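You operate a simulated robot arm through the tools that you are given. There is no shell and no other tool. Be economical: measure what you need, move in short steps, check, and stop when the job is done.

Carry out the task below with a simulated robot arm. There is one attempt and no reset: what you move stays moved.

TASK
Put one of the foam blocks from the top of the fitting bench on top of the brown carton over the reels.

It is judged by the outcome, as a careful person would: the job done as asked, and still so three seconds after it is handed in. It fails if anything else is knocked over, pushed out of place, dropped, spilled or broken.

THE ROBOT
A 7-joint arm with a two-finger parallel gripper, fixed in place. Base frame: the origin is at the foot of the arm, x ahead of it, y to its left, z up; the work surface is at about z = 85. Lengths are in cm, angles in degrees, forces in N, time in s.
With the tool pointing down near the work surface it reaches from about 24 to 68 cm from the base axis. Its first joint turns from -66.0 to 66.0 degrees. Payload 2.4 kg.
Tool frame: the origin (TCP) lies between the finger pads and is the grasp point; the fingertips stand 3 cm ahead of it; z points along the fingers, y is the line along which they close. The gripper opens to 9.4 cm. The fingers are 2.8 cm wide and 1 cm thick; the gripper's body (5 by 9.6 cm) begins 5.5 cm behind the TCP.
Orientation is that of the tool frame in the base frame, as [roll, pitch, yaw] about the fixed x, y, z axes, in that order (R = Rz(yaw) Ry(pitch) Rx(roll)). With the fingers straight down and closing along the base's y, the tool's x points along the base's -x, its y along +y and its z along -z.

THE INTERFACE
- The arm moves only by the tool move_arm. Its argument "rows" is a list of rows, each a list of 3 entries, a list of its own where there are three numbers: the shift along the tool's x, y, z in cm, then the turn about the tool's z in degrees, then the opening in per cent of the stroke, from 0 (shut) to 100 (fully open). In form: [[[dx, dy, dz], yaw, fingers], ...]. A call has 1 to 8 rows; each row is the pose to reach, as a shift and turn from the pose commanded when the call began, along the tool's axes at that moment. A row lasts 0.2 s, in which the tool goes at most 5 cm and 8.6 degrees; a call with a longer step from one row to the next is refused whole, and so is a gripper value outside its range. A pose out of reach is approached as far as the arm can. The call stops where the force on the tool passes 40 N (or 10 N more than at its start, if that is more) or the arm is blocked; 0.2 s more then pass. The fingers move at their own pace (about 15.3 cm/s each) and stop on an object; they squeeze with about 33 N. The grip force told is the motor's: it shows also when the fingers shut on nothing. Time passes only in rows, and 0.2 s behind the last, so rows that repeat a pose let the fingers close. It gives the time, the measured TCP pose, the force on the tool (base axes), the opening and the grip force at its end, in the units of the frame above (readings bear some noise).
- Cameras (640 x 400 px; columns grow to the right, rows downward): "scene" is fixed at [4.45, 47.95, 144.27]; the picture's right is [-0.64, -0.77, 0.00], its down [-0.35, 0.29, -0.89] and it looks along [0.69, -0.57, -0.45] (base axes); focal length 356 px, centre (320, 200). "wrist" rides on the gripper at [-3.7, 0, -5.8] in the tool frame; the picture's right is [0.00, -1.00, 0.00], its down [0.97, 0.00, -0.24] and it looks along [0.24, 0.00, 0.97] (tool axes); focal length 218 px, centre (320, 200).
- get_image(camera): a new picture of that camera. No time passes.
- probe_pixels(camera, pixels): for up to 12 pixels [column, row] of the newest picture of that camera ("zoom" is the newest enlarged one), the place [x, y, z] in the base frame of the surface seen there, good to about 0.2 cm, but the place of the scene camera against the robot may be out by one fixed shift of up to 1.8 cm in any direction. No time passes.
- zoom(camera, box): a new picture of the part [left, top, right, bottom] of that camera's present view, enlarged. No time passes.
- job_done(): hands the job in; it is judged then, once.

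Work in short steps. Measure before you move; look again where a grasp or a placing could have gone wrong, and mend it. You have 60 turns and 26 pictures in all, the two below and enlarged ones among them. Open the gripper and draw the arm clear of the work before you hand the job in, unless the task says otherwise; then end with one line.

The tools are called after "Call:" as a command line: name --argument value ..., lists and objects as JSON in quotes. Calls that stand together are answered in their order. move_arm: Moves the arm, as the interface text tells. Its arguments: {"type":"object","properties":{"rows":{"type":"array","items":{"type":"array"}}},"required":["rows"]} The other tools are called the same way: get_image (camera) takes a picture; probe_pixels (camera, pixels) gives the place of the surface under pixels of a picture; zoom (camera, box) takes an enlarged picture of a part of a camera's view; job_done () hands the job in.

At the start:

```text
time_s: 0.0
tcp_pos: [44.54, 7.67, 113.24]
ee_rot: [180.0, 0.0, 180.0]
wrist_force: [0.0, 0.2, 0.3]
width: 9.42
grip_force: 0.1
```

scene: 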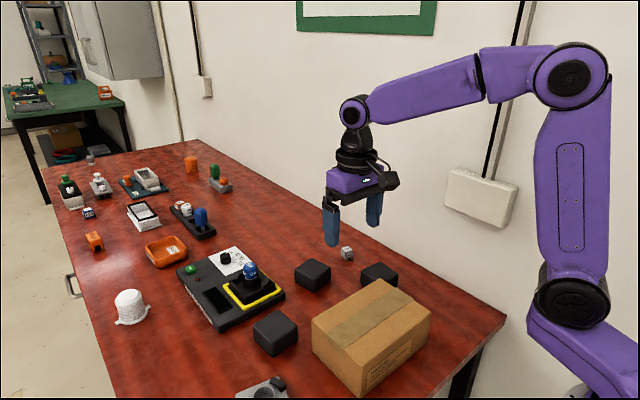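
wrist: 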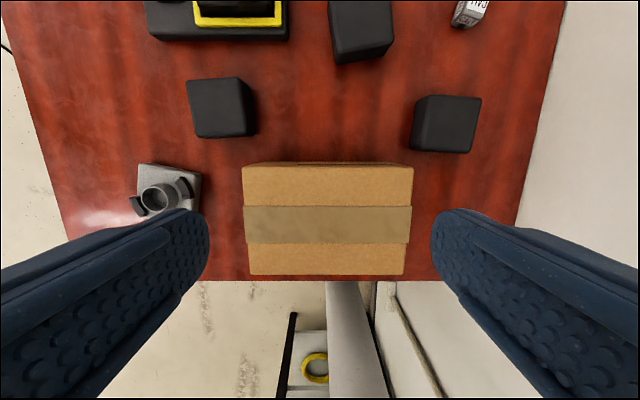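

The wrist picture shows three dark foam blocks (about (221,107), (447,123), (362,28)) and the carton at (328,220). I'll measure them.

Call:
probe_pixels --camera "wrist" --pixels '[[215, 105], [190, 83], [238, 80], [245, 130], [450, 130], [362, 20], [250, 170], [408, 170], [328, 225], [254, 270], [400, 270], [280, 140]]'

Call:
zoom --camera "scene" --box '[220, 220, 460, 400]'

Call:
zoom --camera "wrist" --box '[160, 0, 500, 290]'

```text
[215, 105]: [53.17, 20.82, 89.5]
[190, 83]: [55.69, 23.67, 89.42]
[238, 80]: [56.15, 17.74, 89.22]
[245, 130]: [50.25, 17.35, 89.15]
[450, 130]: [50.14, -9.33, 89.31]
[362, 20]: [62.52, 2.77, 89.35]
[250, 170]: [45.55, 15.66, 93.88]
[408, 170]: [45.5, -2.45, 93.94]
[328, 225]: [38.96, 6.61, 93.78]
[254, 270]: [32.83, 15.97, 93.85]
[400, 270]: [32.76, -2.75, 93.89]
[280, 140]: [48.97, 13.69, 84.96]
```

```text
2.22 times, centred on (340, 310) of scene
```

zoom: 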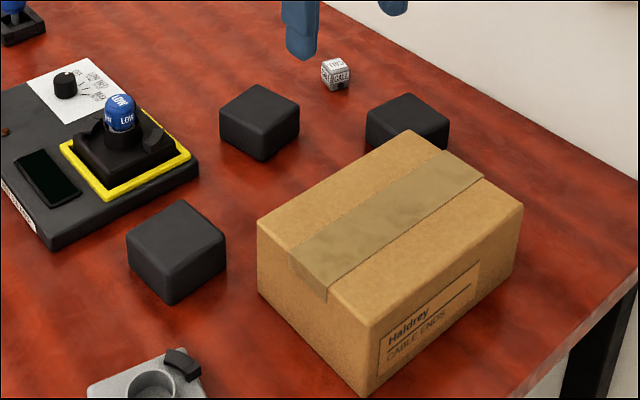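

```text
1.38 times, centred on (330, 145) of wrist
```

zoom: 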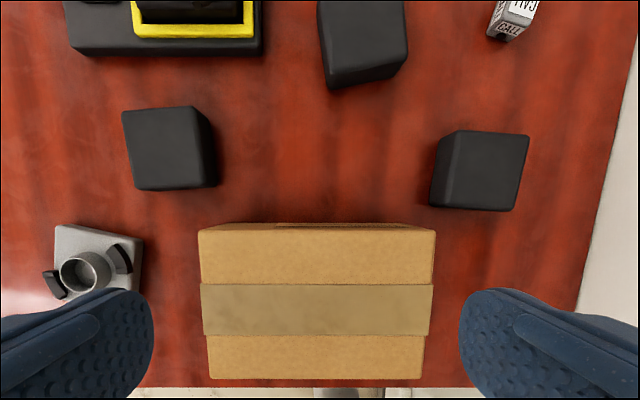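

The carton is 18.5 × 14 cm with its top at z≈93.9. Before acting I'll check what "the reels" are: the yellow ring below the bench edge at (315,368), and the carton under the far bench.

Call:
zoom --camera "wrist" --box '[230, 270, 430, 400]'

Call:
zoom --camera "scene" --box '[0, 0, 200, 200]'

Call:
probe_pixels --camera "wrist" --pixels '[[315, 355], [300, 345], [350, 320]]'

```text
3.08 times, centred on (330, 335) of wrist
```

zoom: 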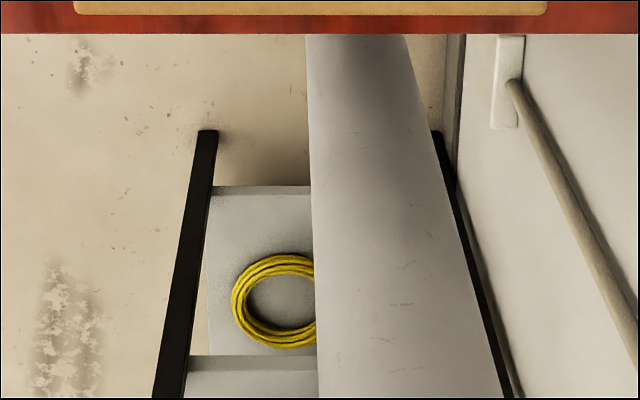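

```text
2.00 times, centred on (100, 100) of scene
```

zoom: 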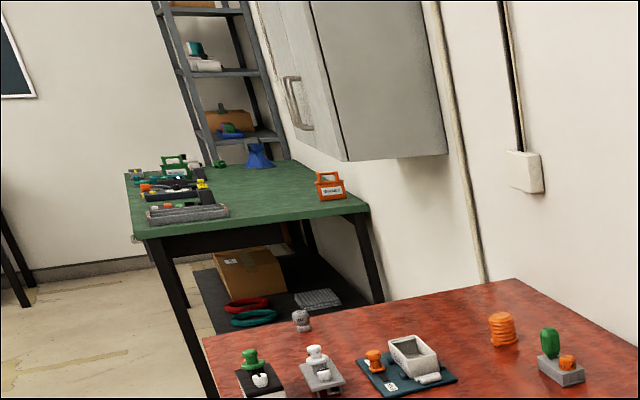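

```text
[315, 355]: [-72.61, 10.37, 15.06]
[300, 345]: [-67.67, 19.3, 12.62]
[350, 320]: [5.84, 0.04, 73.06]
```

The bench carton (18.5×14 cm, centre about (39,6.6)) is the one in reach, and the block at (215,105) is centred near (53.0, 20.5), turned about 4°, with clear space on its left and right. I'll move above it and check.

Call:
move_arm --rows '[[[-2.1, 3.2, 0], -1, 100], [[-4.2, 6.4, 0], -2, 100], [[-6.3, 9.6, 0], -3, 100], [[-8.4, 12.8, 0], -4.2, 100], [[-8.4, 12.8, 4], -4.2, 100], [[-8.4, 12.8, 8], -4.2, 100], [[-8.4, 12.8, 10], -4.2, 100], [[-8.4, 12.8, 10], -4.2, 100]]'

Call:
get_image --camera "wrist"

```text
time_s: 1.8
tcp_pos: [53.13, 20.51, 103.16]
ee_rot: [-180.0, 0.1, -175.7]
wrist_force: [-0.6, 0.3, -0.1]
width: 9.41
grip_force: 0.1
```

```text
19 pictures are left
```

wrist: 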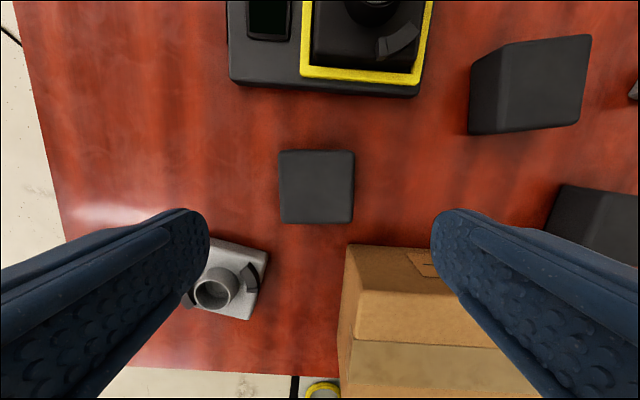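

The block sits square between the fingers at (316,186). I'll measure its edges and its neighbours before going down.

Call:
probe_pixels --camera "wrist" --pixels '[[283, 155], [350, 155], [348, 218], [286, 219], [316, 186], [236, 255], [218, 290], [252, 85], [360, 72], [370, 10], [352, 255], [400, 48]]'

```text
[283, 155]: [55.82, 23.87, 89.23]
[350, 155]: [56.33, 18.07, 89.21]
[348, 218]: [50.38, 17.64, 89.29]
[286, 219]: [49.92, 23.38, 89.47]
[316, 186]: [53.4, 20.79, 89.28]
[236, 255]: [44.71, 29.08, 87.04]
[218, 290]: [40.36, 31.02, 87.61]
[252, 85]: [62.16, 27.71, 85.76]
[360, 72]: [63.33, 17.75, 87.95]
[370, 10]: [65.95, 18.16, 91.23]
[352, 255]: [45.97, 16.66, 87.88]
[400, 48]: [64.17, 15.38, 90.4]
```

Block centre is (53.1, 20.7), top 89.3, and the neighbours are clear. I'll go down to TCP z≈88.6 with the fingers open.

Call:
move_arm --rows '[[[0, 0.2, 4], 0, 100], [[0, 0.2, 8], 0, 100], [[0, 0.2, 11], 0, 100], [[0, 0.2, 13], 0, 100], [[0, 0.2, 14.5], 0, 100], [[0, 0.2, 14.5], 0, 100]]'

```text
time_s: 3.2
tcp_pos: [53.05, 20.64, 88.62]
ee_rot: [-180.0, 0.0, -175.8]
wrist_force: [0.6, 0.2, 0.9]
width: 9.4
grip_force: 0.0
```

At z 88.6 with no contact; I'll close the fingers, then lift slightly.

Call:
move_arm --rows '[[[0, 0, 0], 0, 55], [[0, 0, 0], 0, 30], [[0, 0, 0], 0, 30], [[0, 0, 0], 0, 30]]'

```text
time_s: 4.2
tcp_pos: [53.06, 20.63, 88.62]
ee_rot: [180.0, 0.1, -175.8]
wrist_force: [-0.3, 0.0, 0.0]
width: 7.32
grip_force: 33.0
```

Gripped at 7.3 cm width and 33 N. Lifting.

Call:
move_arm --rows '[[[0, 0, -1], 0, 30], [[0, 0, -3], 0, 30], [[0, 0, -6], 0, 30], [[0, 0, -10], 0, 30], [[0, 0, -14], 0, 30], [[0, 0, -17], 0, 30], [[0, 0, -17], 0, 30]]'

Call:
get_image --camera "wrist"

Call:
get_image --camera "scene"

```text
time_s: 5.8
tcp_pos: [53.17, 20.49, 105.61]
ee_rot: [-179.9, 0.0, -175.8]
wrist_force: [-0.2, 0.1, -0.5]
width: 7.31
grip_force: 33.9
```

```text
18 pictures are left
```

wrist: 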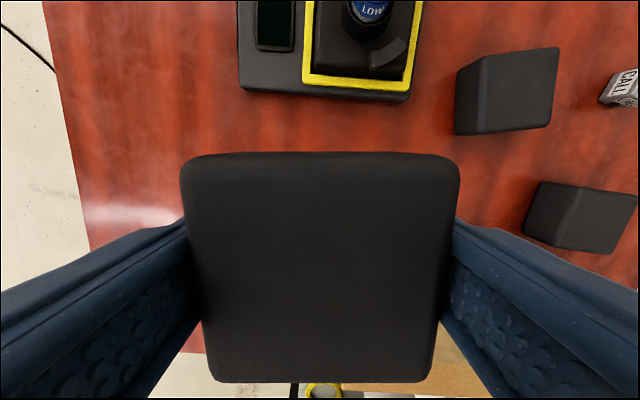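

```text
17 pictures are left
```

scene: 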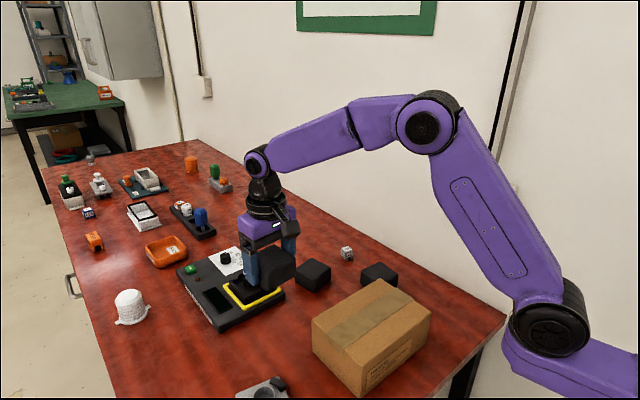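

Block held, nothing else disturbed. Moving over the carton centre (39.3, 6.6) and turning back to square.

Call:
move_arm --rows '[[[1.5, -1.3, 0], 0.7, 30], [[4, -3.5, 0], 1.4, 30], [[7, -6, 0], 2.1, 30], [[10, -8.6, 0], 2.8, 30], [[12.5, -10.8, 0], 3.5, 30], [[14.2, -12.2, 0], 4.2, 30], [[14.9, -12.9, 0], 4.2, 30], [[14.9, -12.9, 0], 4.2, 30]]'

Call:
get_image --camera "wrist"

Call:
get_image --camera "scene"

```text
time_s: 7.6
tcp_pos: [39.15, 6.69, 105.71]
ee_rot: [179.9, -0.1, 180.0]
wrist_force: [0.6, 1.1, -0.4]
width: 7.33
grip_force: 33.1
```

```text
16 pictures are left
```

wrist: 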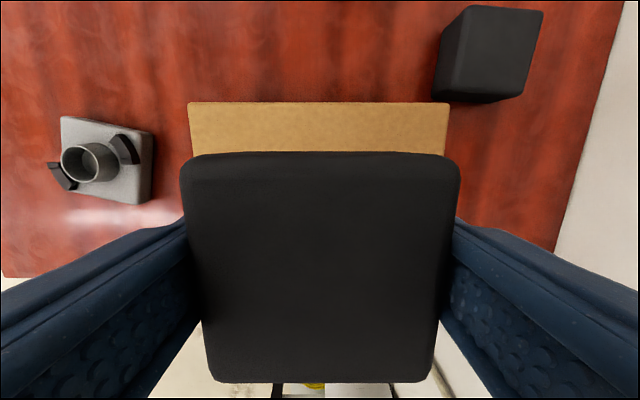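

```text
15 pictures are left
```

scene: 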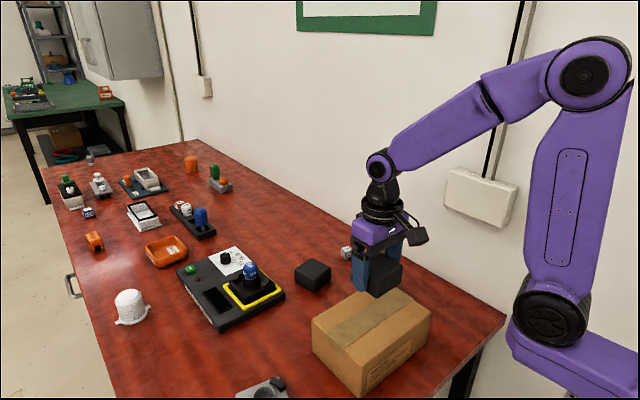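

Centred over the carton with the block bottom near 102. Lowering slowly to about z 97.7 and watching the force.

Call:
move_arm --rows '[[[0, 0, 3], 0, 30], [[0, 0, 5], 0, 30], [[0, 0, 6.5], 0, 30], [[0, 0, 7.2], 0, 30], [[0, 0, 7.6], 0, 30], [[0, 0, 7.9], 0, 30], [[0, 0, 7.9], 0, 30]]'

Call:
zoom --camera "scene" --box '[290, 220, 450, 400]'

```text
time_s: 9.2
tcp_pos: [39.01, 6.6, 97.74]
ee_rot: [180.0, 0.0, -179.9]
wrist_force: [0.1, 0.1, 0.7]
width: 7.32
grip_force: 32.5
```

```text
2.22 times, centred on (370, 310) of scene
```

zoom: 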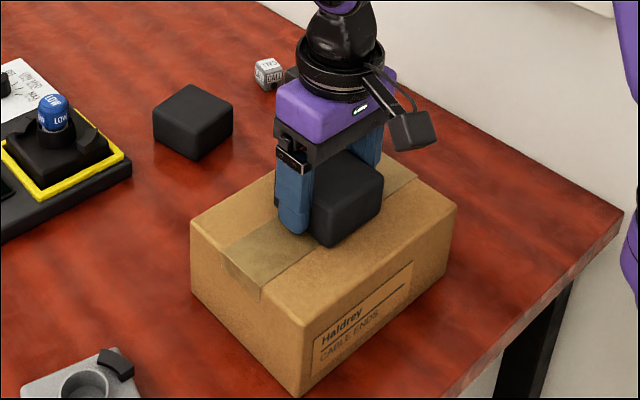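

The block is just above the top, with no contact force yet. Lowering in 0.1 cm steps.

Call:
move_arm --rows '[[[0, 0, 0.1], 0, 30], [[0, 0, 0.2], 0, 30], [[0, 0, 0.2], 0, 30]]'

```text
time_s: 10.0
tcp_pos: [38.94, 6.72, 97.62]
ee_rot: [-180.0, 0.0, -180.0]
wrist_force: [-0.4, 0.0, 8.1]
width: 7.32
grip_force: 33.0
```

Force of 8 N shows the block is resting on the carton. Opening the fingers in place, then rising.

Call:
move_arm --rows '[[[0, 0, 0.1], 0, 85], [[0, 0, 0], 0, 95], [[0, 0, 0], 0, 100], [[0, 0, -1.5], 0, 100], [[0, 0, -5], 0, 100], [[0, 0, -10], 0, 100], [[0, 0, -14], 0, 100], [[0, 0, -14], 0, 100]]'

Call:
get_image --camera "scene"

Call:
get_image --camera "wrist"

```text
time_s: 11.8
tcp_pos: [38.81, 6.77, 111.79]
ee_rot: [-180.0, 0.0, -180.0]
wrist_force: [0.0, -0.1, 0.8]
width: 9.4
grip_force: 0.1
```

```text
13 pictures are left
```

scene: 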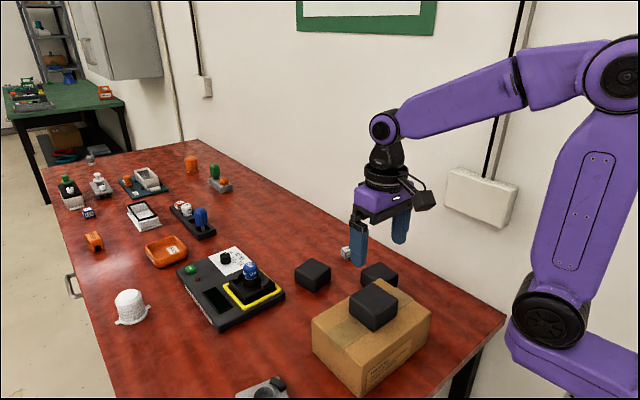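

```text
12 pictures are left
```

wrist: 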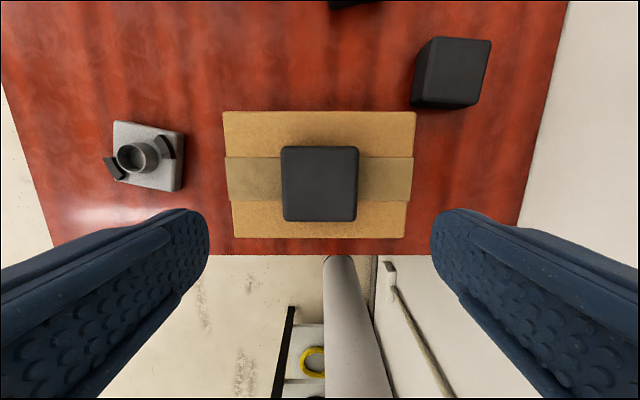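

The block sits in the middle of the carton top at (319,183). The carton hasn't moved, and the open gripper is about 14 cm above. Handing in.

Call:
job_done

```text
The job is handed in.
```

I put one foam block on top of the brown carton on the fitting bench, roughly centred, and nothing else was moved. I saw no reels under or inside that carton, but it was the only brown carton in reach.
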